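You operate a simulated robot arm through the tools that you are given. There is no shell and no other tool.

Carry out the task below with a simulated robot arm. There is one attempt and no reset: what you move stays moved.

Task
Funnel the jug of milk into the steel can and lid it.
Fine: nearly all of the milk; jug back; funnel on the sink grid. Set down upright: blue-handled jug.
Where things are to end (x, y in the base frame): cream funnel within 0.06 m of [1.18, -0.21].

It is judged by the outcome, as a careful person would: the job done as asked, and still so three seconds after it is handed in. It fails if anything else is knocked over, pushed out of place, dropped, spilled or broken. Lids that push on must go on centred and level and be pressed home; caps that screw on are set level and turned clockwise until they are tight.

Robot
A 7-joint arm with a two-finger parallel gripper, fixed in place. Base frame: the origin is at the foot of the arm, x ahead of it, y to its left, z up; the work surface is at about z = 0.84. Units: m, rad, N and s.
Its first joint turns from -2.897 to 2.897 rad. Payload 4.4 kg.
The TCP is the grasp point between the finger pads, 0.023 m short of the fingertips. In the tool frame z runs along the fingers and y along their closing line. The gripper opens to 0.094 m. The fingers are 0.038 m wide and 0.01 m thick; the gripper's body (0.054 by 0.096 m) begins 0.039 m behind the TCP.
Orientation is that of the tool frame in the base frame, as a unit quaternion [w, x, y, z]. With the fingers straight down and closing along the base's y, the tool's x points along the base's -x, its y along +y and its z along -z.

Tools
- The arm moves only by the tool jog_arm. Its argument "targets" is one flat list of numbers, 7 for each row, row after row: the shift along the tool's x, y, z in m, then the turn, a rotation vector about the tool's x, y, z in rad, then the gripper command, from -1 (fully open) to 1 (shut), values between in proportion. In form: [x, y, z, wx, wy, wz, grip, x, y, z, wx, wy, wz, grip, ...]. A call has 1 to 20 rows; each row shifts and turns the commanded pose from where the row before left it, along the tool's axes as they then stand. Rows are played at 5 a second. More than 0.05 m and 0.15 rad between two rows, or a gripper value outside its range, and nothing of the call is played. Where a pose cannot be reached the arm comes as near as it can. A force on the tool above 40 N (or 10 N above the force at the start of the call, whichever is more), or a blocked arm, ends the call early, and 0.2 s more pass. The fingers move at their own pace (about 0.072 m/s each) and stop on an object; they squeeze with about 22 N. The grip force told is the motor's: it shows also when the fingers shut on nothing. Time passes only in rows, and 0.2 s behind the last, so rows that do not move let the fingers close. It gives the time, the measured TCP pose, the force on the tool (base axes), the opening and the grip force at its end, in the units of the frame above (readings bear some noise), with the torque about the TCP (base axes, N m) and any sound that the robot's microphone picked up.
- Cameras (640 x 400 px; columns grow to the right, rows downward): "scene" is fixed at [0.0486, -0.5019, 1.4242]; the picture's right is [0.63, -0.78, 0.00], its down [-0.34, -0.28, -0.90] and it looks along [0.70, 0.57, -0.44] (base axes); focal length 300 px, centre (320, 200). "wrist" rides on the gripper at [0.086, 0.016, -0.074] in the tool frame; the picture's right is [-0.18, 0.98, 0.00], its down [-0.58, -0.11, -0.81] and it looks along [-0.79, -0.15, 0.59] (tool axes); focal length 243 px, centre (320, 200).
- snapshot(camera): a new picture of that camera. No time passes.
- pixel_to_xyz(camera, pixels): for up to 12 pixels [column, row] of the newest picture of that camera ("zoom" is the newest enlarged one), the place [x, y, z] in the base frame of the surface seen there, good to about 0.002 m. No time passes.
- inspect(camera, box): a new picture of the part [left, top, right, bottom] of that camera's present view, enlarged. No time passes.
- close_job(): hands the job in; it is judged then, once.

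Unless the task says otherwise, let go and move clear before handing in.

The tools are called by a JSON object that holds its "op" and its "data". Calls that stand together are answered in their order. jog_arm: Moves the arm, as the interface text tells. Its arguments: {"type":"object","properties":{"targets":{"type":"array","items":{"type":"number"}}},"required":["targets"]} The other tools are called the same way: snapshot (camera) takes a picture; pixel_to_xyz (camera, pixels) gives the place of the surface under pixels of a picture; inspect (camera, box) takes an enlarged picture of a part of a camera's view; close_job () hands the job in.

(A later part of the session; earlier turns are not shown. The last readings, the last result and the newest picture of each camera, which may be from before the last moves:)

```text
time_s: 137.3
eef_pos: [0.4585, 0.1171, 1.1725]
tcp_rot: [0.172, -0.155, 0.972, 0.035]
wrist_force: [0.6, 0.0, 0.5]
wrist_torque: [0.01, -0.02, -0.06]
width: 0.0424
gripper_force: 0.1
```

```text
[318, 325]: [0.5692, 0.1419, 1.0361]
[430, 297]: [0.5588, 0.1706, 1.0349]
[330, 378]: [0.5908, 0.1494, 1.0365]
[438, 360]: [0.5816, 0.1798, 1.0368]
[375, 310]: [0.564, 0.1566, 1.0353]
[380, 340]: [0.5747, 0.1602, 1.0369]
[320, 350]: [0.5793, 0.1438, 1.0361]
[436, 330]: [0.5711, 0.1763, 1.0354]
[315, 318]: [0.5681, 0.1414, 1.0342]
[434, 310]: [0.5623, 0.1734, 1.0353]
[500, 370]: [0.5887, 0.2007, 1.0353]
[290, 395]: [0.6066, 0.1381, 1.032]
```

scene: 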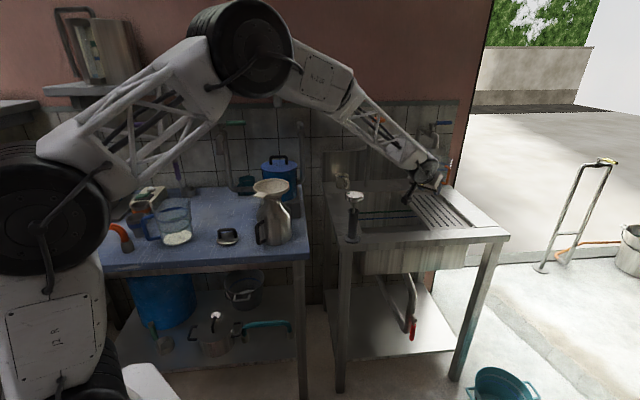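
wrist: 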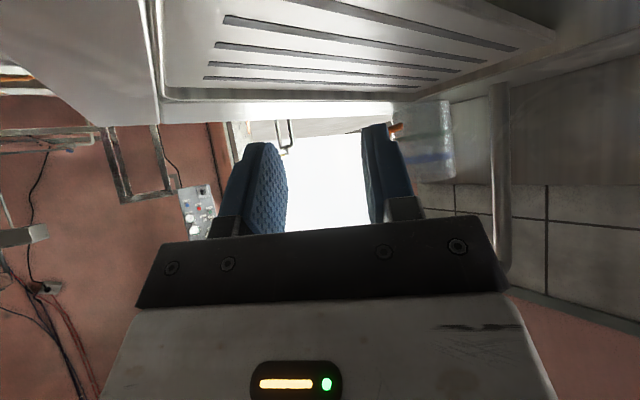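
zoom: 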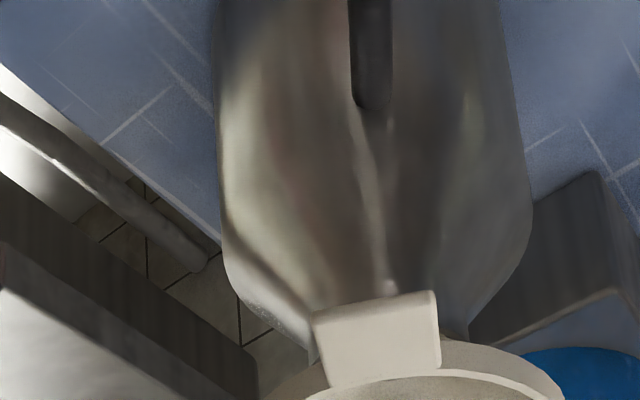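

The tab's tip mid is at (0.564, 0.156) and the axis is about 20°, nearly as placed. I'll go above it and descend to the same relative grip.

{"op": "jog_arm", "data": {"targets": [-0.0264, 0.0009, 0.0284, 0, 0, -0.022, 0.1, -0.0264, 0.0009, 0.0284, 0, 0, 0, 0.1, -0.0264, 0.0009, 0.0284, 0, 0, 0, 0.1, 0, 0, 0, 0, 0, 0, 0.1, 0.0104, 0, 0.0282, 0, 0, 0, 0.1, 0.0104, 0, 0.0282, 0, 0, 0, 0.1, 0, 0, 0, 0, 0, 0, 0.1]}}

{"op": "inspect", "data": {"camera": "wrist", "box": [200, 0, 440, 250]}}

{"op": "inspect", "data": {"camera": "scene", "box": [220, 150, 340, 225]}}

```text
time_s: 138.9
eef_pos: [0.5555, 0.1531, 1.0585]
tcp_rot: [0.17, -0.165, 0.971, 0.032]
wrist_force: [-0.2, 0.2, -0.7]
wrist_torque: [-0.01, 0.0, 0.02]
width: 0.0422
gripper_force: 0.1
```

```text
1.60 times, centred on (320, 125) of wrist
```

zoom: 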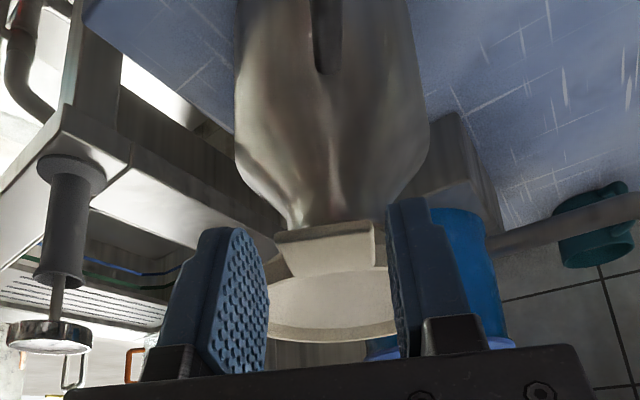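

```text
5.33 times, centred on (280, 188) of scene
```

zoom: 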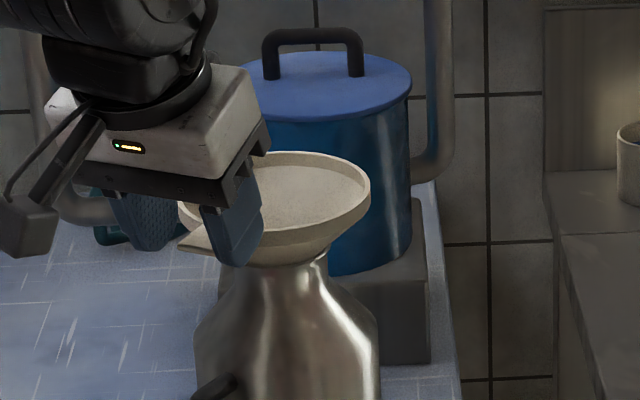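

Aligned. I'll descend the last 17 mm, close, and lift slowly.

{"op": "jog_arm", "data": {"targets": [0.003, 0, 0.0082, 0, 0, 0, 0.1, 0.003, 0, 0.0082, 0, 0, 0, 0.1, 0, 0, 0, 0, 0, 0, 0.1, 0, 0, 0, 0, 0, 0, 1, 0, 0, 0, 0, 0, 0, 1, 0, 0, 0, 0, 0, 0, 1, 0, 0, 0, 0, 0, 0, 1]}}

{"op": "jog_arm", "data": {"targets": [-0.0035, 0, -0.0094, 0, 0, 0, 1, -0.0035, 0, -0.0094, 0, 0, 0, 1, -0.007, 0, -0.0188, 0, 0, 0, 1, -0.0104, 0, -0.0282, 0, 0, 0, 1, -0.0104, 0, -0.0282, 0, 0, 0, 1, 0, 0, 0, 0, 0, 0, 1]}}

{"op": "inspect", "data": {"camera": "scene", "box": [220, 130, 340, 230]}}

```text
time_s: 140.5
eef_pos: [0.554, 0.153, 1.0411]
tcp_rot: [0.173, -0.165, 0.971, 0.032]
wrist_force: [0.2, -1.8, 0.3]
wrist_torque: [-0.02, 0.02, -0.15]
width: 0.0333
gripper_force: 22.3
```

```text
time_s: 141.9
eef_pos: [0.5551, 0.1536, 1.1428]
tcp_rot: [0.171, -0.166, 0.971, 0.032]
wrist_force: [-0.9, -0.2, -0.7]
wrist_torque: [-0.04, 0.08, -0.01]
width: 0.0333
gripper_force: 22.2
```

```text
4.00 times, centred on (280, 180) of scene
```

zoom: 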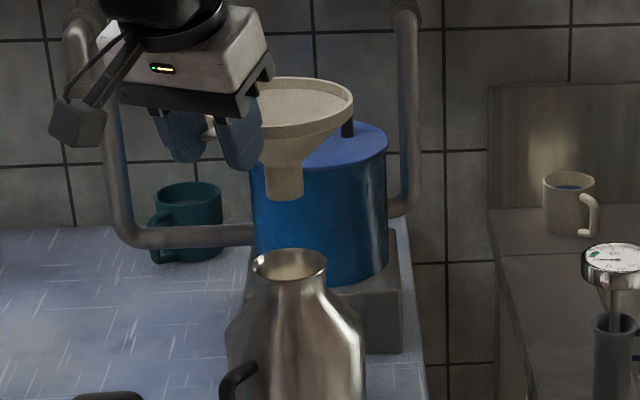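

The funnel is out, level, and not dripping; milk shows in the can neck. I'll wait a moment over the can, then raise it and yaw toward the sink.

{"op": "jog_arm", "data": {"targets": [0, 0, 0, 0, 0, 0, 1, 0, 0, 0, 0, 0, 0, 1, 0, 0, 0, 0, 0, 0, 1, 0, 0, 0, 0, 0, 0, 1, 0, 0, 0, 0, 0, 0, 1, -0.0086, 0, -0.0235, 0, 0, 0, 1, -0.0086, 0, -0.0235, 0, 0, 0, 1, 0, 0, 0, 0.0403, -0.0006, 0.1105, 1, 0, 0, 0, 0.0403, -0.0006, 0.1105, 1, 0, 0, 0, 0.0403, -0.0006, 0.1105, 1, 0, 0, 0, 0.0403, -0.0006, 0.1105, 1, 0, 0, 0, 0, 0, 0, 1]}}

{"op": "inspect", "data": {"camera": "scene", "box": [220, 110, 340, 210]}}

```text
time_s: 144.5
eef_pos: [0.5554, 0.1527, 1.1915]
tcp_rot: [0.174, 0.068, 0.982, -0.01]
wrist_force: [-0.2, -0.1, -0.2]
wrist_torque: [0.02, 0.08, 0.01]
width: 0.0332
gripper_force: 22.0
```

```text
4.00 times, centred on (280, 160) of scene
```

zoom: 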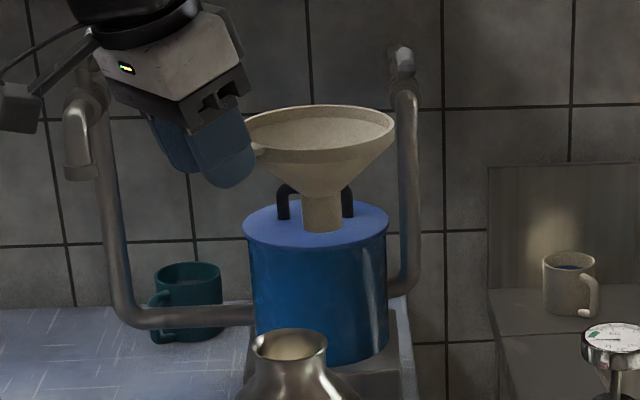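

Level and aligned at -8°. I'll carry it over to above the sink grid.

{"op": "jog_arm", "data": {"targets": [-0.0193, -0.0098, 0.007, 0, 0, 0, 1, -0.0386, -0.0197, 0.014, 0, 0, 0, 1, -0.0386, -0.0197, 0.014, 0, 0, 0, 1, -0.0386, -0.0197, 0.014, 0, 0, 0, 1, -0.0386, -0.0197, 0.014, 0, 0, 0, 1, -0.0386, -0.0197, 0.014, 0, 0, 0, 1, -0.0386, -0.0197, 0.014, 0, 0, 0, 1, -0.0386, -0.0197, 0.014, 0, 0, 0, 1, -0.0386, -0.0197, 0.014, 0, 0, 0, 1, -0.0386, -0.0197, 0.014, 0, 0, 0, 1, -0.0386, -0.0197, 0.014, 0, 0, 0, 1, -0.0386, -0.0197, 0.014, 0, 0, 0, 1, -0.0386, -0.0197, 0.014, 0, 0, 0, 1, -0.0386, -0.0197, 0.014, 0, 0, 0, 1, -0.0193, -0.0098, 0.007, 0, 0, 0, 1, 0, 0, 0, 0, 0, 0, 1]}}

{"op": "inspect", "data": {"camera": "scene", "box": [330, 110, 490, 250]}}

```text
time_s: 147.9
eef_pos: [1.0868, -0.197, 1.1911]
tcp_rot: [0.175, 0.066, 0.982, -0.009]
wrist_force: [0.3, -0.9, -0.9]
wrist_torque: [0.02, 0.1, -0.02]
width: 0.0332
gripper_force: 22.0
```

```text
2.86 times, centred on (410, 180) of scene
```

zoom: 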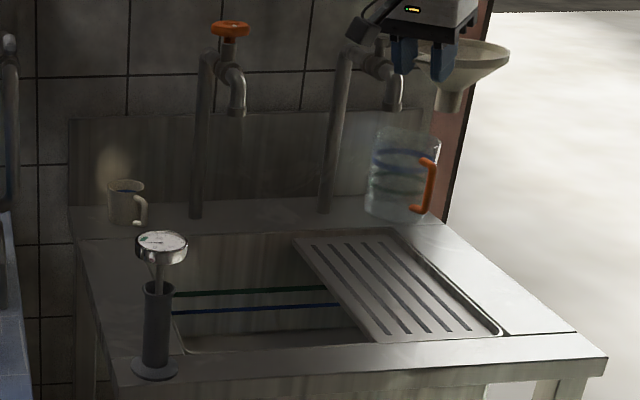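

The funnel is above the grid. I'll lower to about 2 cm above the surface.

{"op": "jog_arm", "data": {"targets": [0.0137, 0, 0.0375, 0, 0, 0, 1, 0.0137, 0, 0.0375, 0, 0, 0, 1, 0.0137, 0, 0.0375, 0, 0, 0, 1, 0.0137, 0, 0.0375, 0, 0, 0, 1, 0.0137, 0, 0.0375, 0, 0, 0, 1, 0.0137, 0, 0.0375, 0, 0, 0, 1, 0.0051, 0, 0.0141, 0, 0, 0, 1, 0, 0, 0, 0, 0, 0, 1]}}

{"op": "inspect", "data": {"camera": "scene", "box": [370, 160, 470, 240]}}

{"op": "pixel_to_xyz", "data": {"camera": "zoom", "pixels": [[320, 200], [300, 150], [400, 150], [350, 180]]}}

```text
time_s: 149.7
eef_pos: [1.089, -0.194, 0.9374]
tcp_rot: [0.174, 0.067, 0.982, -0.009]
wrist_force: [-0.5, -0.7, -1.3]
wrist_torque: [-0.03, 0.05, 0.01]
width: 0.0331
gripper_force: 21.9
```

```text
5.00 times, centred on (420, 200) of scene
```

zoom: 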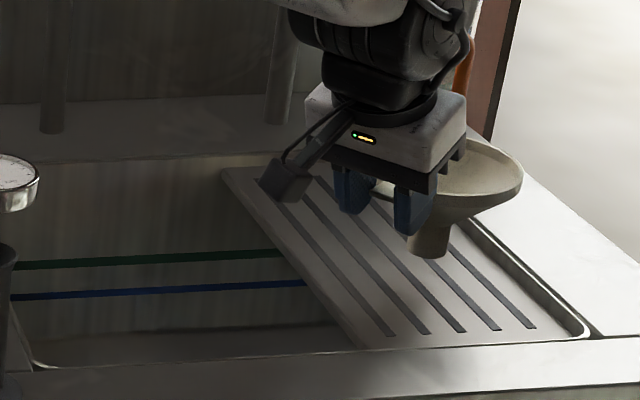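

```text
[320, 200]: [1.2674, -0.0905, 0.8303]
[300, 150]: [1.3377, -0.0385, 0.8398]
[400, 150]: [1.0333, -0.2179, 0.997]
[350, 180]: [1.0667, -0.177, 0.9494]
```

About 2 cm remains. I'll lower gently to contact.

{"op": "jog_arm", "data": {"targets": [0.0026, 0, 0.007, 0, 0, 0, 1, 0.0026, 0, 0.007, 0, 0, 0, 1, 0.001, 0, 0.0028, 0, 0, 0, 1, 0, 0, 0, 0, 0, 0, 1]}}

{"op": "jog_arm", "data": {"targets": [0.001, 0, 0.0028, 0, 0, 0, 1, 0, 0, 0, 0, 0, 0, 1]}}

```text
time_s: 150.7
eef_pos: [1.0895, -0.1953, 0.9194]
tcp_rot: [0.174, 0.066, 0.982, -0.009]
wrist_force: [0.1, 0.3, -0.2]
wrist_torque: [0.04, 0.07, 0.02]
width: 0.0332
gripper_force: 21.3
```

```text
time_s: 151.3
eef_pos: [1.089, -0.1942, 0.9178]
tcp_rot: [0.174, 0.067, 0.982, -0.01]
wrist_force: [-0.3, -0.1, -0.5]
wrist_torque: [0.01, 0.03, 0.03]
width: 0.0332
gripper_force: 22.4
```

{"op": "jog_arm", "data": {"targets": [0.001, 0, 0.0028, 0, 0, 0, 1, 0, 0, 0, 0, 0, 0, 1]}}

{"op": "jog_arm", "data": {"targets": [0.0007, 0, 0.0019, 0, 0, 0, 1, 0, 0, 0, 0, 0, 0, 1]}}

```text
time_s: 151.9
eef_pos: [1.0901, -0.1952, 0.9139]
tcp_rot: [0.175, 0.067, 0.982, -0.008]
wrist_force: [0.7, 0.5, -1.4]
wrist_torque: [0.0, 0.08, -0.01]
width: 0.0335
gripper_force: 22.2
```

```text
time_s: 152.5
eef_pos: [1.089, -0.1947, 0.9117]
tcp_rot: [0.174, 0.066, 0.982, -0.009]
wrist_force: [0.4, -0.1, -0.4]
wrist_torque: [0.01, 0.09, -0.01]
width: 0.0331
gripper_force: 22.0
```

{"op": "jog_arm", "data": {"targets": [0.0005, 0, 0.0014, 0, 0, 0, 1, 0, 0, 0, 0, 0, 0, 1]}}

{"op": "inspect", "data": {"camera": "scene", "box": [400, 170, 460, 220]}}

{"op": "pixel_to_xyz", "data": {"camera": "zoom", "pixels": [[300, 250], [280, 260], [320, 230], [290, 200], [450, 100], [400, 60]]}}

```text
time_s: 153.1
eef_pos: [1.0893, -0.1959, 0.9101]
tcp_rot: [0.175, 0.066, 0.982, -0.009]
wrist_force: [-0.9, 0.3, 4.7]
wrist_torque: [-0.04, -0.31, -0.01]
width: 0.0331
gripper_force: 21.5
```

```text
8.00 times, centred on (430, 195) of scene
```

zoom: 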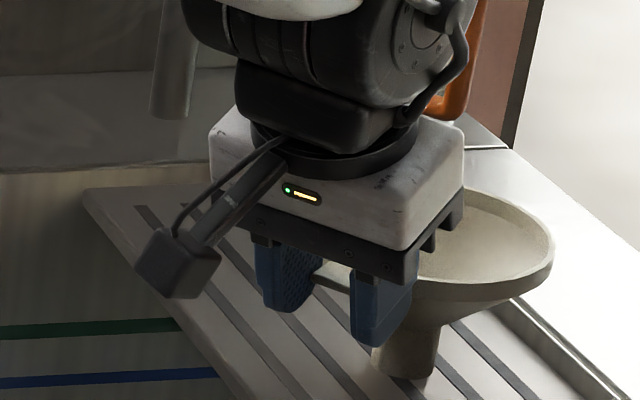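

```text
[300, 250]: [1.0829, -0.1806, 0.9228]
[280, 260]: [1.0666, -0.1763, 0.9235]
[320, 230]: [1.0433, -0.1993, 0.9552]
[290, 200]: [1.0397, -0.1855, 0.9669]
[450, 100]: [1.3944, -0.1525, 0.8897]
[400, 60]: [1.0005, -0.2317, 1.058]
```

It's in contact at 4.7 N. Releasing and withdrawing along the tool axis.

{"op": "jog_arm", "data": {"targets": [-0.0003, 0, -0.0008, 0, 0, 0, 1, 0, 0, 0, 0, 0, 0, 0.0, 0, 0, 0, 0, 0, 0, 0.0, 0, 0, 0, 0, 0, 0, 0.0, 0.006, 0, -0.015, 0, 0, 0, 0.0, 0.01, 0, -0.03, 0, 0, 0, 0.0, 0.01, 0, -0.04, 0, 0, 0, 0.0, 0.01, 0, -0.04, 0, 0, 0, 0.0, 0.01, 0, -0.04, 0, 0, 0, 0.0, 0, 0, 0, 0, 0, 0, 0]}}

{"op": "inspect", "data": {"camera": "scene", "box": [380, 150, 480, 230]}}

{"op": "inspect", "data": {"camera": "wrist", "box": [200, 0, 440, 150]}}

```text
time_s: 155.3
eef_pos: [0.9892, -0.1807, 1.05]
tcp_rot: [0.174, 0.066, 0.982, -0.009]
wrist_force: [-1.1, 0.3, -0.3]
wrist_torque: [0.02, -0.01, 0.01]
width: 0.0467
gripper_force: 0.0
```

```text
5.00 times, centred on (430, 190) of scene
```

zoom: 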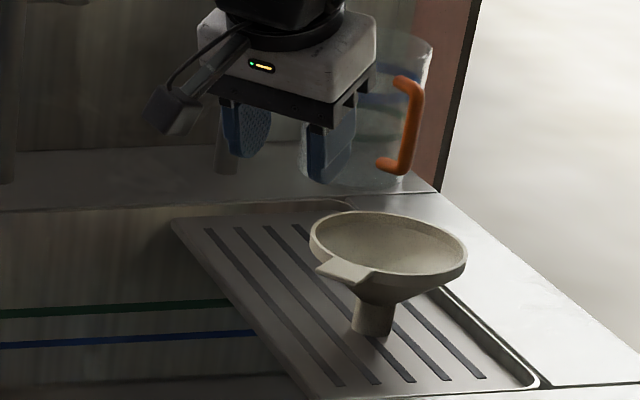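

```text
2.67 times, centred on (320, 75) of wrist
```

zoom: 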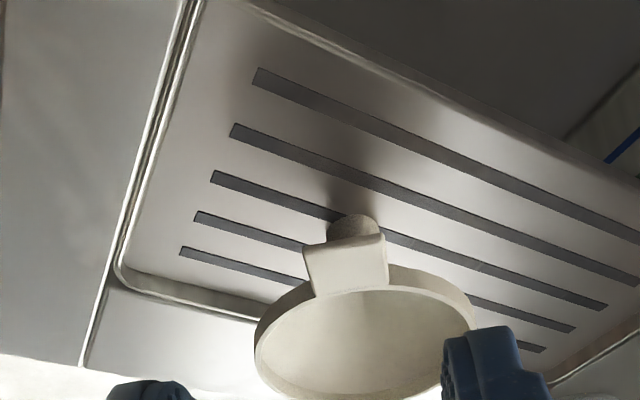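

{"op": "pixel_to_xyz", "data": {"camera": "zoom", "pixels": [[262, 330], [474, 310], [430, 275], [345, 250], [350, 235], [290, 290], [310, 255], [380, 245], [255, 350], [400, 280]]}}

```text
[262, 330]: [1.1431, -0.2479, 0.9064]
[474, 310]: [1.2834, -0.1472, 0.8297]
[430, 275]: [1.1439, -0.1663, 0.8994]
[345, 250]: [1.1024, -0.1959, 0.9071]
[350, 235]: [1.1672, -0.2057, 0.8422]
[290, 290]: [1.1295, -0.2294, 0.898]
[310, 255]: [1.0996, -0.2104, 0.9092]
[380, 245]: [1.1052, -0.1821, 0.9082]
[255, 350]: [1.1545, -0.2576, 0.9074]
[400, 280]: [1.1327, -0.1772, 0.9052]
```

The funnel stands upright on the grid at about (1.175, -0.207). Now the lid: return toward the table and orient the gripper vertical, across the lid's handle (azimuth -43°).

{"op": "jog_arm", "data": {"targets": [-0.0129, 0, -0.0352, 0, 0, 0, 0.0, -0.0129, 0, -0.0352, 0, 0, 0, 0.0, -0.0129, 0, -0.0352, 0, 0, 0, 0.0, -0.0129, 0, -0.0352, 0, 0, 0, 0.0, 0.0369, 0.0234, -0.0134, 0, 0, 0, 0, 0.0369, 0.0234, -0.0134, 0, 0, 0, 0, 0.0369, 0.0234, -0.0134, 0, 0, 0, 0, 0.0369, 0.0234, -0.0134, 0, 0, 0, 0, 0.0369, 0.0234, -0.0134, 0, 0, 0, 0, 0.0369, 0.0234, -0.0134, 0, 0, 0, 0, 0.0369, 0.0234, -0.0134, 0, 0, 0, 0, 0.0369, 0.0234, -0.0134, 0, 0, 0, 0, 0.0369, 0.0234, -0.0134, 0, 0, 0, 0, 0.0369, 0.0234, -0.0134, 0, 0, 0, 0, 0.0369, 0.0234, -0.0134, 0, 0, 0, 0, 0.0369, 0.0234, -0.0134, 0, 0, 0, 0, 0.0369, 0.0234, -0.0134, 0, 0, 0, 0, 0.0369, 0.0234, -0.0134, 0, 0, 0, 0, 0, 0, 0, 0, 0, 0, 0]}}

{"op": "jog_arm", "data": {"targets": [0, 0, 0, 0, 0.1163, 0, 0, 0, 0, 0, 0, 0.1163, 0, 0, 0, 0, 0, 0, 0.1163, 0, 0, 0, 0, 0, 0, 0, 0.1226, 0, 0, 0, 0, 0, 0, 0.1226, 0, 0, 0, 0, 0, 0, 0.1226, 0, 0, 0, 0, 0, 0, 0.1226, 0, 0, 0, 0, 0, 0, 0.1226, 0, 0, 0, 0, 0, 0, 0, 0]}}

{"op": "snapshot", "data": {"camera": "wrist"}}

{"op": "inspect", "data": {"camera": "scene", "box": [190, 200, 270, 250]}}

```text
time_s: 159.3
eef_pos: [0.4893, 0.2149, 1.2003]
tcp_rot: [0.174, 0.067, 0.982, -0.009]
wrist_force: [-0.7, -0.3, 0.4]
wrist_torque: [0.02, -0.02, -0.01]
width: 0.0471
gripper_force: 0.1
```

```text
time_s: 161.3
eef_pos: [0.4895, 0.2147, 1.2]
tcp_rot: [0.0, 0.367, 0.93, 0.002]
wrist_force: [0.7, 0.0, -0.2]
wrist_torque: [-0.02, -0.02, -0.01]
width: 0.0472
gripper_force: 0.1
```

```text
taken
```

wrist: 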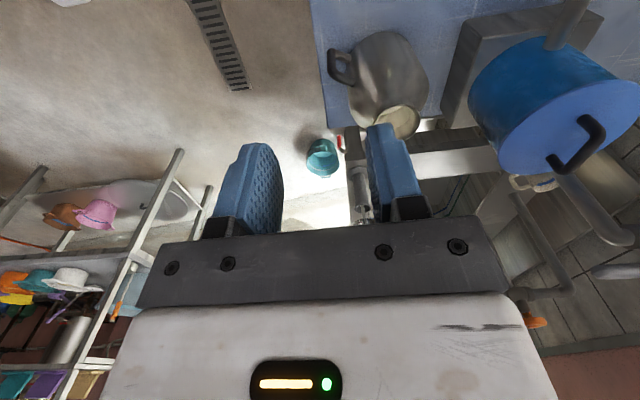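

```text
8.00 times, centred on (230, 225) of scene
```

zoom: 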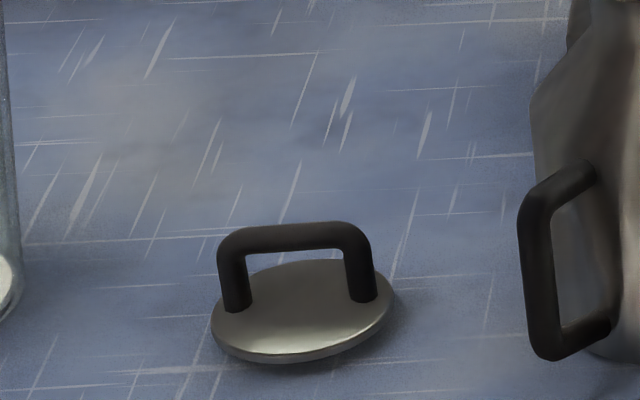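

{"op": "pixel_to_xyz", "data": {"camera": "zoom", "pixels": [[214, 328], [388, 300], [285, 350], [305, 265], [225, 240], [362, 236], [295, 230], [237, 300], [365, 290], [295, 237], [250, 345], [350, 340]]}}

```text
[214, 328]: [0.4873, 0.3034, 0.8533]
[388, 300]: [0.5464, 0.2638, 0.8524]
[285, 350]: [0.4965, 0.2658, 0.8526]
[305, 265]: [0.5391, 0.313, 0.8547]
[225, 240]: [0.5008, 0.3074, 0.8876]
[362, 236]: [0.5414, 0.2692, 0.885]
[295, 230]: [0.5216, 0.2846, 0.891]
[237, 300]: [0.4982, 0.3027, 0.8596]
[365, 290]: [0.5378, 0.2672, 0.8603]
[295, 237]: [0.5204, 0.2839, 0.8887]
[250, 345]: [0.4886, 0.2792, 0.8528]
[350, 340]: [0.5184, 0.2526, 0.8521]
```

The lid centre is at about (0.522, 0.290), and its handle runs at -43°, matching the tool yaw. I'll descend to above it and check.

{"op": "jog_arm", "data": {"targets": [0.0046, 0.0129, 0.0417, 0, 0, 0, 0, 0.0046, 0.0129, 0.0417, 0, 0, 0, 0, 0.0046, 0.0129, 0.0417, 0, 0, 0, 0, 0.0046, 0.0129, 0.0417, 0, 0, 0, 0, 0.0046, 0.0129, 0.0417, 0, 0, 0, 0, 0.0046, 0.0129, 0.0417, 0, 0, 0, 0, 0, 0, 0, 0, 0, 0, 0]}}

{"op": "inspect", "data": {"camera": "wrist", "box": [200, 0, 440, 250]}}

{"op": "inspect", "data": {"camera": "scene", "box": [170, 180, 290, 255]}}

```text
time_s: 162.9
eef_pos: [0.5216, 0.2925, 0.9488]
tcp_rot: [0.001, 0.365, 0.931, 0.004]
wrist_force: [0.1, -0.2, 0.0]
wrist_torque: [-0.02, 0.03, 0.04]
width: 0.0468
gripper_force: 0.0
```

```text
1.60 times, centred on (320, 125) of wrist
```

zoom: 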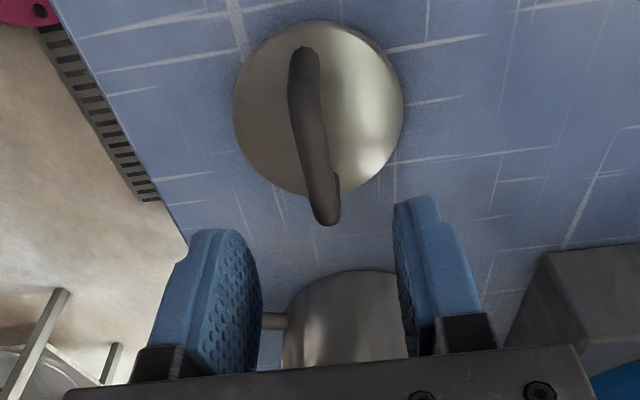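

```text
5.33 times, centred on (230, 218) of scene
```

zoom: 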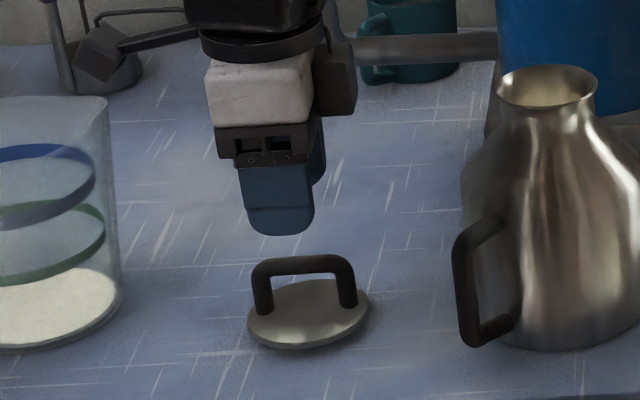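

Aligned over the handle with clear surroundings. Lower to TCP z≈0.884 and close.

{"op": "jog_arm", "data": {"targets": [-0.0015, -0.0015, 0.02, 0, 0, 0, 0, 0, 0, 0.02, 0, 0, 0, 0, 0, 0, 0.015, 0, 0, 0, 0, 0, 0, 0.01, 0, 0, 0, 0, 0, 0, 0, 0, 0, 0, 0, 0, 0, 0, 0, 0, 0, 1, 0, 0, 0, 0, 0, 0, 1, 0, 0, 0, 0, 0, 0, 1, 0, 0, 0, 0, 0, 0, 1]}}

{"op": "inspect", "data": {"camera": "scene", "box": [190, 190, 270, 250]}}

```text
time_s: 164.9
eef_pos: [0.5223, 0.2896, 0.887]
tcp_rot: [0.0, 0.365, 0.931, 0.003]
wrist_force: [0.1, -0.3, 0.2]
wrist_torque: [0.01, -0.02, -0.01]
width: 0.0106
gripper_force: 22.4
```

```text
6.67 times, centred on (230, 220) of scene
```

zoom: 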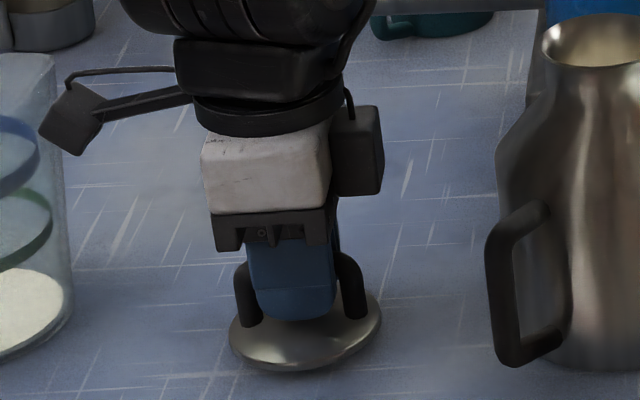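

The handle is gripped (10.6 mm). I'll lift and move clear of the tap, then re-measure the can mouth.

{"op": "jog_arm", "data": {"targets": [0, 0, -0.01, 0, 0, 0, 1, 0, 0, -0.03, 0, 0, 0, 1, 0, 0, -0.04, 0, 0, 0, 1, -0.0095, -0.0322, 0, 0, 0, 0, 1, -0.0095, -0.0322, 0, 0, 0, 0, 1, 0, 0, -0.04, 0, 0, 0, 1, 0, 0, -0.04, 0, 0, 0, 1, 0, 0, -0.04, 0, 0, 0, 1, 0, 0, 0, 0, 0, 0, 1]}}

{"op": "inspect", "data": {"camera": "scene", "box": [190, 140, 310, 225]}}

{"op": "inspect", "data": {"camera": "scene", "box": [250, 180, 298, 210]}}

```text
time_s: 166.9
eef_pos: [0.4934, 0.2271, 1.0856]
tcp_rot: [0.001, 0.365, 0.931, 0.003]
wrist_force: [-0.2, 0.1, 0.2]
wrist_torque: [0.01, -0.02, 0.03]
width: 0.0103
gripper_force: 21.8
```

```text
4.71 times, centred on (250, 182) of scene
```

zoom: 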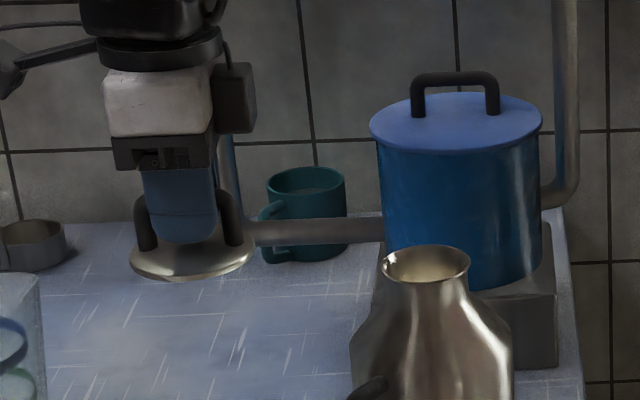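

```text
13.33 times, centred on (274, 195) of scene
```

zoom: 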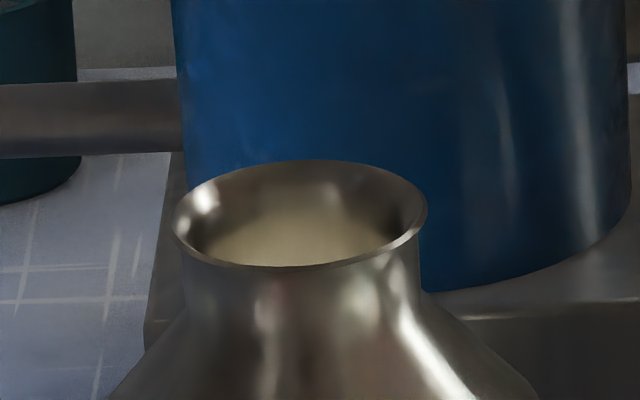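

{"op": "pixel_to_xyz", "data": {"camera": "zoom", "pixels": [[174, 220], [426, 220], [300, 161], [300, 266], [220, 175], [380, 173], [220, 256], [380, 252], [190, 245], [412, 240], [300, 240], [176, 210]]}}

```text
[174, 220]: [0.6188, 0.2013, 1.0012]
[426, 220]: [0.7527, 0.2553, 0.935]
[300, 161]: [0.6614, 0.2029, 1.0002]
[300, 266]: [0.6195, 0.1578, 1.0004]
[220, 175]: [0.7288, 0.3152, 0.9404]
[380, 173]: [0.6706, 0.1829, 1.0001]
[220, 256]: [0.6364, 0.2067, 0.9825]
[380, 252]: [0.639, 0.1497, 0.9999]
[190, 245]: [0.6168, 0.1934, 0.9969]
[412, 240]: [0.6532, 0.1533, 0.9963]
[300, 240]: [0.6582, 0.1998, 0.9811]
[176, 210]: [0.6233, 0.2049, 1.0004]
```

The can mouth centre is (0.6405, 0.180), radius 30 mm. I'll check the lid's centre relative to the TCP.

{"op": "inspect", "data": {"camera": "scene", "box": [208, 170, 256, 200]}}

{"op": "pixel_to_xyz", "data": {"camera": "zoom", "pixels": [[145, 260], [300, 320], [450, 230], [488, 235], [180, 295], [400, 300], [130, 255], [250, 315], [350, 318], [440, 285], [310, 285], [488, 245]]}}

```text
13.33 times, centred on (232, 185) of scene
```

zoom: 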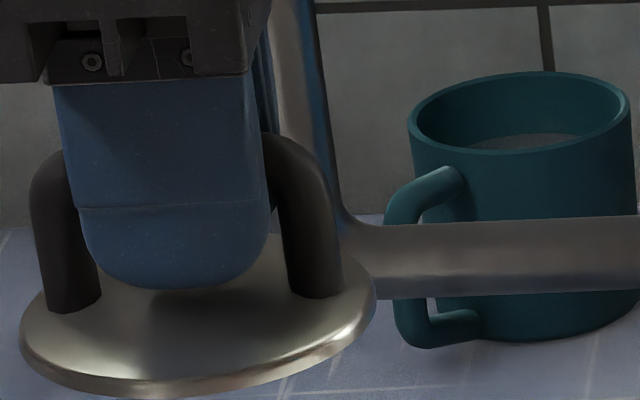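

```text
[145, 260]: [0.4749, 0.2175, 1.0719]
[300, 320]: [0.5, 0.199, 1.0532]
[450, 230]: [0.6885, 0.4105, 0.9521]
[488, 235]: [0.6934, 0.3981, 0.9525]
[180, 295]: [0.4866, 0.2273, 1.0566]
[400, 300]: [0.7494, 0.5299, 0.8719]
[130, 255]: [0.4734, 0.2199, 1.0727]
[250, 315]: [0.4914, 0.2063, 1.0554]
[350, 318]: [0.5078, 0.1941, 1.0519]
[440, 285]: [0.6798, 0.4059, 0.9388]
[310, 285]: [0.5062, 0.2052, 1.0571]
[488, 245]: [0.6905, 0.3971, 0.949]
```

{"op": "pixel_to_xyz", "data": {"camera": "zoom", "pixels": [[24, 335], [370, 285], [80, 372], [150, 383], [230, 378], [300, 355], [350, 315], [40, 310], [355, 262], [25, 350], [290, 258], [372, 300]]}}

```text
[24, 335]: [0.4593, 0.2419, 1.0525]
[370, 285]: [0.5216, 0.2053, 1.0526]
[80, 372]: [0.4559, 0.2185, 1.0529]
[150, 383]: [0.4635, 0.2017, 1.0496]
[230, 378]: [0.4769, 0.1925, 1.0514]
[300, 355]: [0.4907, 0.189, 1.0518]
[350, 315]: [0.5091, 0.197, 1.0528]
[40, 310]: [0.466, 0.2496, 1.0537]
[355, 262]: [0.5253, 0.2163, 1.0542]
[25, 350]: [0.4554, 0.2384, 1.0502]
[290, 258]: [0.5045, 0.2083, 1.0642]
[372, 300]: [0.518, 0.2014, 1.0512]
```

The lid is level and its centre is 2 mm off the TCP, so I'll correct for that. Moving over the can mouth.

{"op": "jog_arm", "data": {"targets": [-0.0351, 0.0168, 0, 0, 0, 0, 1, -0.0351, 0.0168, 0, 0, 0, 0, 1, -0.0351, 0.0168, 0, 0, 0, 0, 1, -0.0351, 0.0168, 0, 0, 0, 0, 1, 0, 0, 0, 0, 0, 0, 1, 0, 0, 0, 0, 0, 0, 1]}}

{"op": "inspect", "data": {"camera": "scene", "box": [250, 165, 306, 200]}}

{"op": "inspect", "data": {"camera": "wrist", "box": [220, 0, 420, 125]}}

```text
time_s: 168.3
eef_pos: [0.6408, 0.1817, 1.0872]
tcp_rot: [0.0, 0.364, 0.931, 0.003]
wrist_force: [-0.1, 0.7, 0.5]
wrist_torque: [-0.01, -0.06, -0.01]
width: 0.0102
gripper_force: 22.0
```

```text
11.43 times, centred on (278, 182) of scene
```

zoom: 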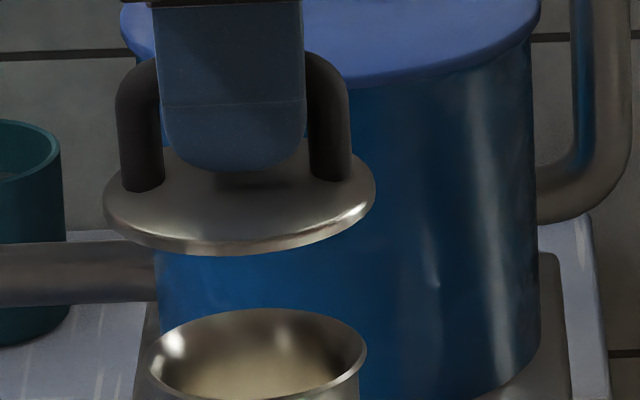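

```text
3.20 times, centred on (320, 62) of wrist
```

zoom: 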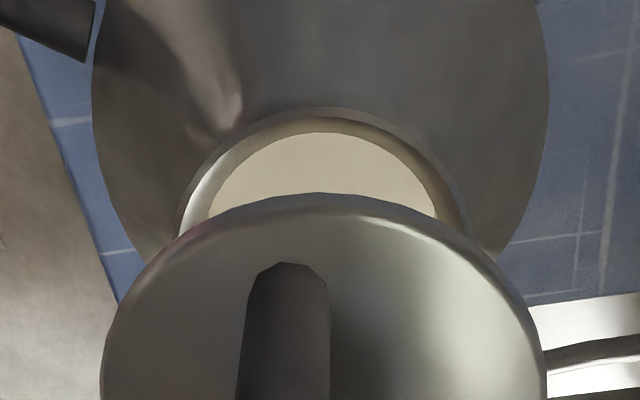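

{"op": "inspect", "data": {"camera": "scene", "box": [250, 165, 306, 200]}}

{"op": "pixel_to_xyz", "data": {"camera": "zoom", "pixels": [[106, 205], [372, 190], [150, 238], [200, 250], [250, 248], [300, 238], [345, 218], [115, 180], [365, 165], [130, 228], [220, 170], [150, 350]]}}

```text
11.43 times, centred on (278, 182) of scene
```

zoom: 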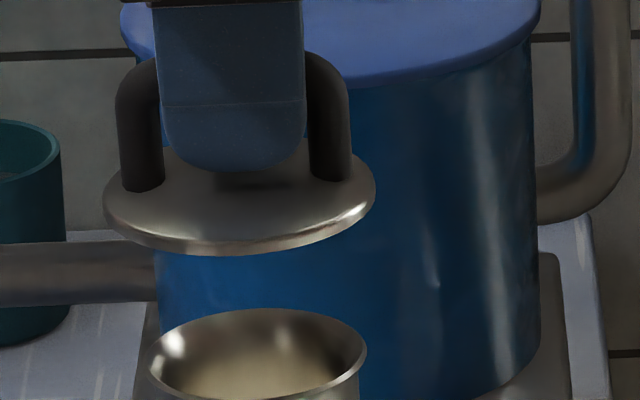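

```text
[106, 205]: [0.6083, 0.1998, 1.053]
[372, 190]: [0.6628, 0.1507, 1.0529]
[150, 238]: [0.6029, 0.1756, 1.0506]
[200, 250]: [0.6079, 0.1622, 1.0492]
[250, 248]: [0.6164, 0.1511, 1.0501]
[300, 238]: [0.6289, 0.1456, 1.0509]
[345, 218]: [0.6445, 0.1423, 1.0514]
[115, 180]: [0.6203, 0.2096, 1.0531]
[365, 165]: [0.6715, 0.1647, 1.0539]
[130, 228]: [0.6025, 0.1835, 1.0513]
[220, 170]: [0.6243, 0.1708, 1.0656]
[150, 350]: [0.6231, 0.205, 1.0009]
```

The lid centre is (0.639, 0.179) against the can's (0.6405, 0.180). I'll nudge 2 mm and lower to just above the mouth.

{"op": "jog_arm", "data": {"targets": [-0.0004, 0.0018, 0.01, 0, 0, 0, 1, 0, 0, 0.015, 0, 0, 0, 1, 0, 0, 0.01, 0, 0, 0, 1, 0, 0, 0, 0, 0, 0, 1]}}

{"op": "jog_arm", "data": {"targets": [0, 0, 0.003, 0, 0, 0, 1, 0, 0, 0.003, 0, 0, 0, 1, 0, 0, 0, 0, 0, 0, 1]}}

{"op": "inspect", "data": {"camera": "scene", "box": [250, 170, 306, 205]}}

```text
time_s: 169.3
eef_pos: [0.642, 0.1833, 1.051]
tcp_rot: [0.001, 0.364, 0.931, 0.003]
wrist_force: [-0.9, 0.6, -0.7]
wrist_torque: [0.0, -0.02, 0.02]
width: 0.0104
gripper_force: 22.4
```

```text
time_s: 170.1
eef_pos: [0.6425, 0.1823, 1.0434]
tcp_rot: [0.0, 0.365, 0.931, 0.003]
wrist_force: [-0.2, -0.1, -0.5]
wrist_torque: [0.02, 0.01, -0.01]
width: 0.0102
gripper_force: 21.3
```

```text
11.43 times, centred on (278, 188) of scene
```

zoom: 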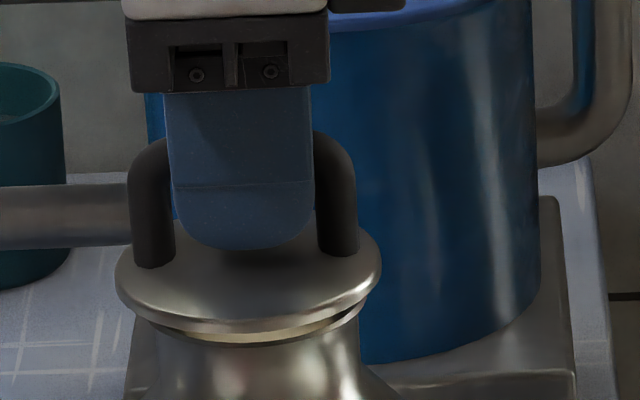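

It's centred just over the rim. Lowering in small steps until resistance.

{"op": "jog_arm", "data": {"targets": [0, 0, 0.002, 0, 0, 0, 1, 0, 0, 0, 0, 0, 0, 1]}}

{"op": "jog_arm", "data": {"targets": [0, 0, 0.002, 0, 0, 0, 1, 0, 0, 0, 0, 0, 0, 1]}}

{"op": "jog_arm", "data": {"targets": [0, 0, 0.002, 0, 0, 0, 1, 0, 0, 0, 0, 0, 0, 1]}}

```text
time_s: 170.7
eef_pos: [0.6434, 0.1842, 1.0414]
tcp_rot: [0.0, 0.364, 0.931, 0.003]
wrist_force: [0.0, 0.4, -0.4]
wrist_torque: [-0.01, 0.02, 0.02]
width: 0.0105
gripper_force: 21.9
```

```text
time_s: 171.3
eef_pos: [0.6436, 0.1845, 1.0407]
tcp_rot: [-0.001, 0.365, 0.931, 0.003]
wrist_force: [-0.1, -0.8, -1.3]
wrist_torque: [0.03, -0.02, 0.03]
width: 0.0105
gripper_force: 21.6
```

```text
time_s: 171.9
eef_pos: [0.6427, 0.1838, 1.0396]
tcp_rot: [0.0, 0.365, 0.931, 0.002]
wrist_force: [1.0, -0.3, -0.8]
wrist_torque: [0.0, 0.03, -0.02]
width: 0.0106
gripper_force: 22.4
```

{"op": "jog_arm", "data": {"targets": [0, 0, 0.002, 0, 0, 0, 1, 0, 0, 0, 0, 0, 0, 1]}}

{"op": "inspect", "data": {"camera": "scene", "box": [250, 170, 306, 205]}}

{"op": "inspect", "data": {"camera": "wrist", "box": [220, 0, 420, 125]}}

```text
time_s: 172.5
eef_pos: [0.6432, 0.183, 1.0383]
tcp_rot: [0.001, 0.366, 0.931, 0.003]
wrist_force: [1.5, 3.0, 12.8]
wrist_torque: [0.15, 0.15, -0.02]
width: 0.0104
gripper_force: 22.1
```

```text
11.43 times, centred on (278, 188) of scene
```

zoom: 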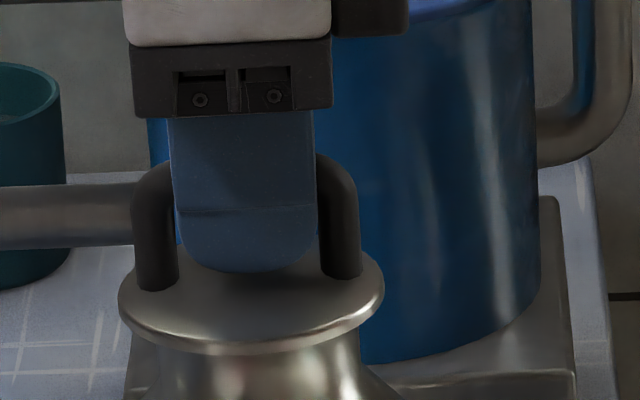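

```text
3.20 times, centred on (320, 62) of wrist
```

zoom: 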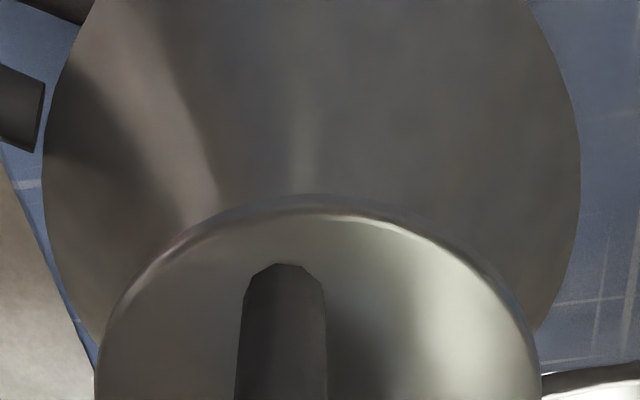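

There's firm resistance now (12.8 N) and the disc is close to the rim. I'll press down further while holding the handle.

{"op": "jog_arm", "data": {"targets": [0, 0, 0.0015, 0, 0, 0, 1, 0, 0, 0, 0, 0, 0, 1]}}

{"op": "jog_arm", "data": {"targets": [0, 0, 0.002, 0, 0, 0, 1, 0, 0, 0, 0, 0, 0, 1, 0, 0, 0, 0, 0, 0, 1]}}

{"op": "inspect", "data": {"camera": "scene", "box": [250, 170, 306, 205]}}

```text
time_s: 173.1
eef_pos: [0.6425, 0.1837, 1.0351]
tcp_rot: [0.001, 0.364, 0.931, 0.003]
wrist_force: [4.1, 1.0, 14.8]
wrist_torque: [-0.04, -0.02, 0.01]
width: 0.0106
gripper_force: 22.0
```

```text
time_s: 173.9
eef_pos: [0.642, 0.1821, 1.0325]
tcp_rot: [0.0, 0.365, 0.931, 0.002]
wrist_force: [1.6, 2.3, 15.1]
wrist_torque: [0.0, 0.05, -0.04]
width: 0.0106
gripper_force: 22.0
```

```text
11.43 times, centred on (278, 188) of scene
```

zoom: 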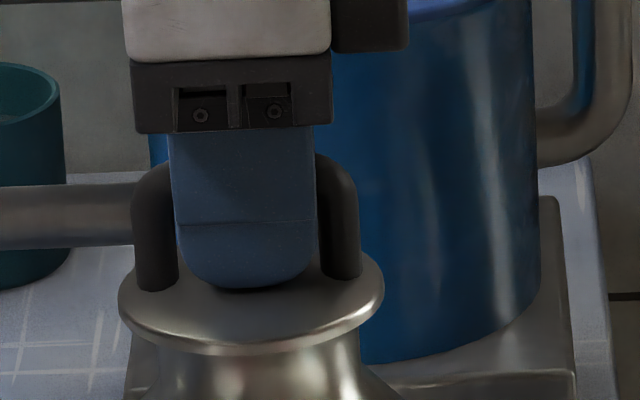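

The fingers are sliding down the handle at about 15 N, so I need to press from the top instead. I'll release, rise, and check the lid height.

{"op": "pixel_to_xyz", "data": {"camera": "zoom", "pixels": [[150, 310], [300, 310], [230, 330], [370, 285], [125, 295], [230, 352], [155, 175], [340, 175]]}}

{"op": "jog_arm", "data": {"targets": [0, 0, -0.004, 0, 0, 0, 1, 0, 0, 0, 0, 0, 0, 0.3, 0, 0, 0, 0, 0, 0, 0.3, 0, 0, -0.02, 0, 0, 0, 0.3, 0, 0, -0.03, 0, 0, 0, 0.3, 0, 0, -0.03, 0, 0, 0, 0.3, 0, 0, 0, 0, 0, 0, 1, 0, 0, 0, 0, 0, 0, 1]}}

{"op": "inspect", "data": {"camera": "scene", "box": [250, 165, 306, 200]}}

{"op": "pixel_to_xyz", "data": {"camera": "zoom", "pixels": [[123, 350], [378, 335], [180, 395], [300, 385], [240, 340], [150, 235], [340, 235], [240, 225], [240, 300], [130, 330], [370, 320], [330, 378]]}}

```text
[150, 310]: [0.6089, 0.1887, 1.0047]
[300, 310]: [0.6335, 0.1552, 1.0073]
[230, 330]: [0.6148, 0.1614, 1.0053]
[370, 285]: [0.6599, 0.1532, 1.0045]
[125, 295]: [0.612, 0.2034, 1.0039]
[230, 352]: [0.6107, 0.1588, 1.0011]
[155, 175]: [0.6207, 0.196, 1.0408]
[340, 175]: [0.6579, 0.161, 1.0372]
```

```text
time_s: 175.7
eef_pos: [0.6433, 0.1819, 1.1172]
tcp_rot: [0.0, 0.365, 0.931, 0.003]
wrist_force: [-0.1, 0.4, 0.5]
wrist_torque: [0.01, 0.01, 0.01]
width: 0.0
gripper_force: 22.1
```

```text
11.43 times, centred on (278, 182) of scene
```

zoom: 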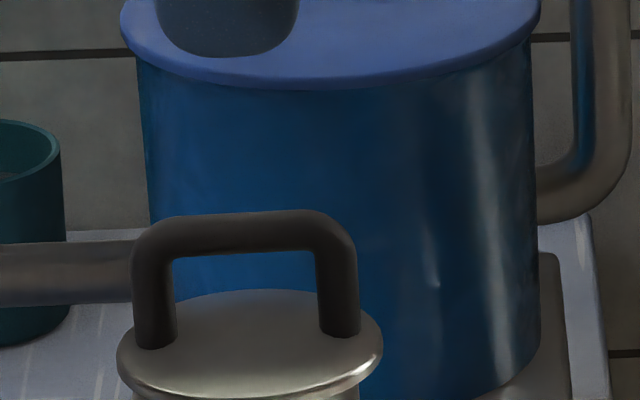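

```text
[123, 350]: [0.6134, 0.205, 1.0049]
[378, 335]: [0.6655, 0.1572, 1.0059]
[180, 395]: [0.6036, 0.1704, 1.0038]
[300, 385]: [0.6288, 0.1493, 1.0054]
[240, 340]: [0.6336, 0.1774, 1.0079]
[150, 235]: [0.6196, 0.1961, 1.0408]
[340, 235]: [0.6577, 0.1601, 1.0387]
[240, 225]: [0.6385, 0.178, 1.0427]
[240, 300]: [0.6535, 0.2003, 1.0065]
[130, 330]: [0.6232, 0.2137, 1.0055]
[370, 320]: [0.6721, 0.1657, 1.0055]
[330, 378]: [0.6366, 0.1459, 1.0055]
```

The lid sits centred and level, with its top at 1.0055 all round and a centre near (0.640, 0.1815). I'll press down on the handle top with closed fingertips to drive it home.

{"op": "jog_arm", "data": {"targets": [0.001, -0.0015, 0.02, 0, 0, 0, 1, 0, 0, 0.02, 0, 0, 0, 1, 0, 0, 0.006, 0, 0, 0, 1, 0, 0, 0, 0, 0, 0, 1]}}

{"op": "jog_arm", "data": {"targets": [0, 0, 0.003, 0, 0, 0, 1, 0, 0, 0.003, 0, 0, 0, 1, 0, 0, 0, 0, 0, 0, 1]}}

```text
time_s: 176.7
eef_pos: [0.6408, 0.1825, 1.0704]
tcp_rot: [0.001, 0.365, 0.931, 0.003]
wrist_force: [0.0, -0.2, -0.5]
wrist_torque: [0.03, -0.03, 0.02]
width: 0.0
gripper_force: 22.1
```

```text
time_s: 177.5
eef_pos: [0.6413, 0.1834, 1.0671]
tcp_rot: [0.002, 0.365, 0.931, 0.004]
wrist_force: [-6.5, -2.6, 32.4]
wrist_torque: [0.01, 0.12, 0.03]
width: 0.0002
gripper_force: 22.1
```

{"op": "jog_arm", "data": {"targets": [0, 0, 0.001, 0, 0, 0, 1, 0, 0, 0, 0, 0, 0, 1]}}

{"op": "inspect", "data": {"camera": "scene", "box": [250, 165, 306, 200]}}

{"op": "pixel_to_xyz", "data": {"camera": "zoom", "pixels": [[123, 350], [378, 335], [180, 395], [300, 385], [240, 340], [240, 300], [130, 330], [370, 320], [330, 378]]}}

```text
time_s: 177.9
eef_pos: [0.6415, 0.1824, 1.0672]
tcp_rot: [0.003, 0.365, 0.931, 0.005]
wrist_force: [-0.2, -0.7, 7.2]
wrist_torque: [-0.03, 0.0, 0.03]
width: 0.0
gripper_force: 22.1
stopped in row 1: the force on the tool passed its limit at 47 N (the readings are from after the stop); the commanded pose is now the measured one
```

```text
11.43 times, centred on (278, 182) of scene
```

zoom: 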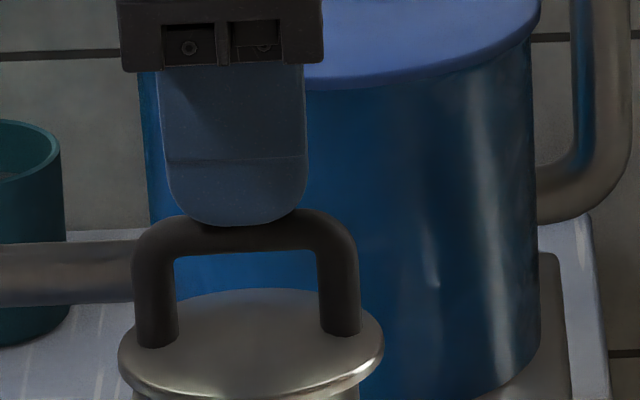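

```text
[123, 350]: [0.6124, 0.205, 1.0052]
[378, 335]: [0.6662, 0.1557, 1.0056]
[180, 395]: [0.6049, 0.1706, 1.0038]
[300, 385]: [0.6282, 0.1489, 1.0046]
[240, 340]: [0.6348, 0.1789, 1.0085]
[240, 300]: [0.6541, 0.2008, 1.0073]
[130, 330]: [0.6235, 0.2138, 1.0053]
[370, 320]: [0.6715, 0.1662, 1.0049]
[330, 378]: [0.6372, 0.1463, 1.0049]
```

The press reached 47 N with no further lid motion, so it's probably home. I'll rise and inspect the seam closely.

{"op": "jog_arm", "data": {"targets": [0, 0, -0.02, 0, 0, 0, 1, 0, 0, -0.04, 0, 0, 0, 1, 0.02, 0, -0.04, 0, 0, 0, 1, 0.04, 0, -0.02, 0, 0, 0, 1, 0.04, 0, 0, 0, 0, 0, 1, 0.04, 0, 0, 0, 0, 0, 1, 0, 0, 0, 0, 0, 0, 1]}}

{"op": "inspect", "data": {"camera": "scene", "box": [254, 180, 294, 205]}}

{"op": "pixel_to_xyz", "data": {"camera": "zoom", "pixels": [[200, 255], [240, 262], [300, 255], [200, 265], [240, 275], [300, 268], [240, 285], [150, 240], [380, 235], [240, 300]]}}

{"op": "snapshot", "data": {"camera": "wrist"}}

```text
time_s: 179.5
eef_pos: [0.5389, 0.2778, 1.1856]
tcp_rot: [0.003, 0.364, 0.931, 0.004]
wrist_force: [0.7, -0.8, 0.9]
wrist_torque: [-0.01, -0.03, 0.01]
width: 0.0003
gripper_force: 22.5
```

```text
16.00 times, centred on (274, 192) of scene
```

zoom: 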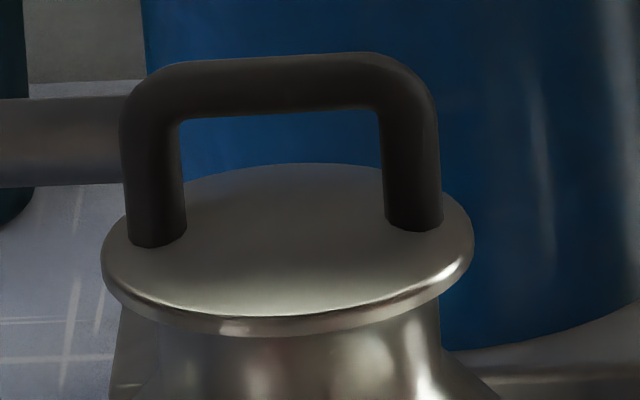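

```text
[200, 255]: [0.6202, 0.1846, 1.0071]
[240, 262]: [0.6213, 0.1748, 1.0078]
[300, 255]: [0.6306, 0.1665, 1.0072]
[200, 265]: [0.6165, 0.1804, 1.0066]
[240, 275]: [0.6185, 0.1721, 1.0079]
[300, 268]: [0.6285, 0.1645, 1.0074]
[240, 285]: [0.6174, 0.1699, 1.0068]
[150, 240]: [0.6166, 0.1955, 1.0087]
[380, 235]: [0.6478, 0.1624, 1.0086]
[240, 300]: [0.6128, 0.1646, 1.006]
```

```text
taken
```

wrist: 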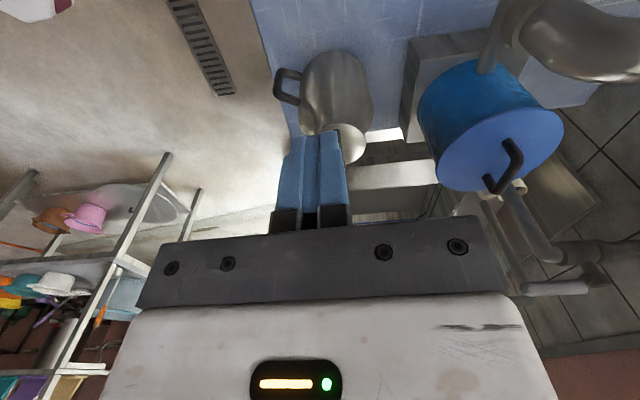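

The seam looks flush from above. I'll check it from a level view with the wrist camera before finishing.

{"op": "jog_arm", "data": {"targets": [-0.0102, -0.0409, 0.0075, 0, 0, 0, -0.5, -0.0102, -0.0409, 0.0075, 0, 0, 0, -0.5, -0.0102, -0.0409, 0.0075, 0, 0, 0, -0.5, -0.0102, -0.0409, 0.0075, 0, 0, 0, -0.5, 0, 0, 0, 0, 0, -0.1263, -0.5, 0, 0, 0, 0, 0, -0.1263, -0.5, 0, 0, 0, 0, 0, -0.1263, -0.5, 0, 0, 0, 0, 0, -0.1263, -0.5, 0, 0, 0, 0, 0, -0.1263, -0.5, 0, 0, 0, 0, 0, -0.1263, -0.5, 0, 0, 0, 0, 0, -0.1263, -0.5, 0, 0, 0, 0, 0, -0.1263, -0.5, 0, 0, 0, 0, -0.1338, 0, -0.5, 0, 0, 0, 0, -0.1338, 0, -0.5, 0, 0, 0, 0, -0.1338, 0, -0.5, 0, 0, 0, 0, -0.1338, 0, -0.5, 0, 0, 0, 0, -0.1338, 0, -0.5, 0, 0, 0, 0, -0.1338, 0, -0.5]}}

{"op": "jog_arm", "data": {"targets": [0.0252, 0, 0.0243, 0, 0, 0, -0.5, 0.0252, 0, 0.0243, 0, 0, 0, -0.5, 0.0252, 0, 0.0243, 0, 0, 0, -0.5, 0.0252, 0, 0.0243, 0, 0, 0, -0.5, 0, 0, 0, 0, 0, 0, -0.5]}}

{"op": "snapshot", "data": {"camera": "wrist"}}

```text
time_s: 183.3
eef_pos: [0.4576, 0.1303, 1.1551]
tcp_rot: [0.392, -0.12, 0.91, 0.054]
wrist_force: [0.4, 0.0, -0.1]
wrist_torque: [-0.03, 0.02, -0.01]
width: 0.0703
gripper_force: 0.1
```

```text
time_s: 184.5
eef_pos: [0.4581, 0.1324, 1.0146]
tcp_rot: [0.391, -0.12, 0.911, 0.054]
wrist_force: [0.8, 0.3, 0.2]
wrist_torque: [0.0, -0.01, -0.02]
width: 0.0703
gripper_force: 0.0
```

```text
taken
```

wrist: 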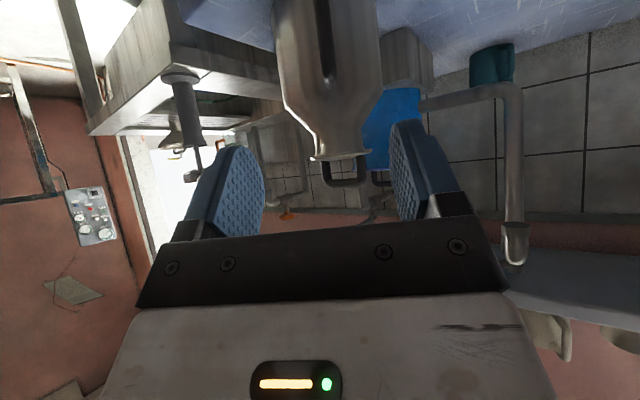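

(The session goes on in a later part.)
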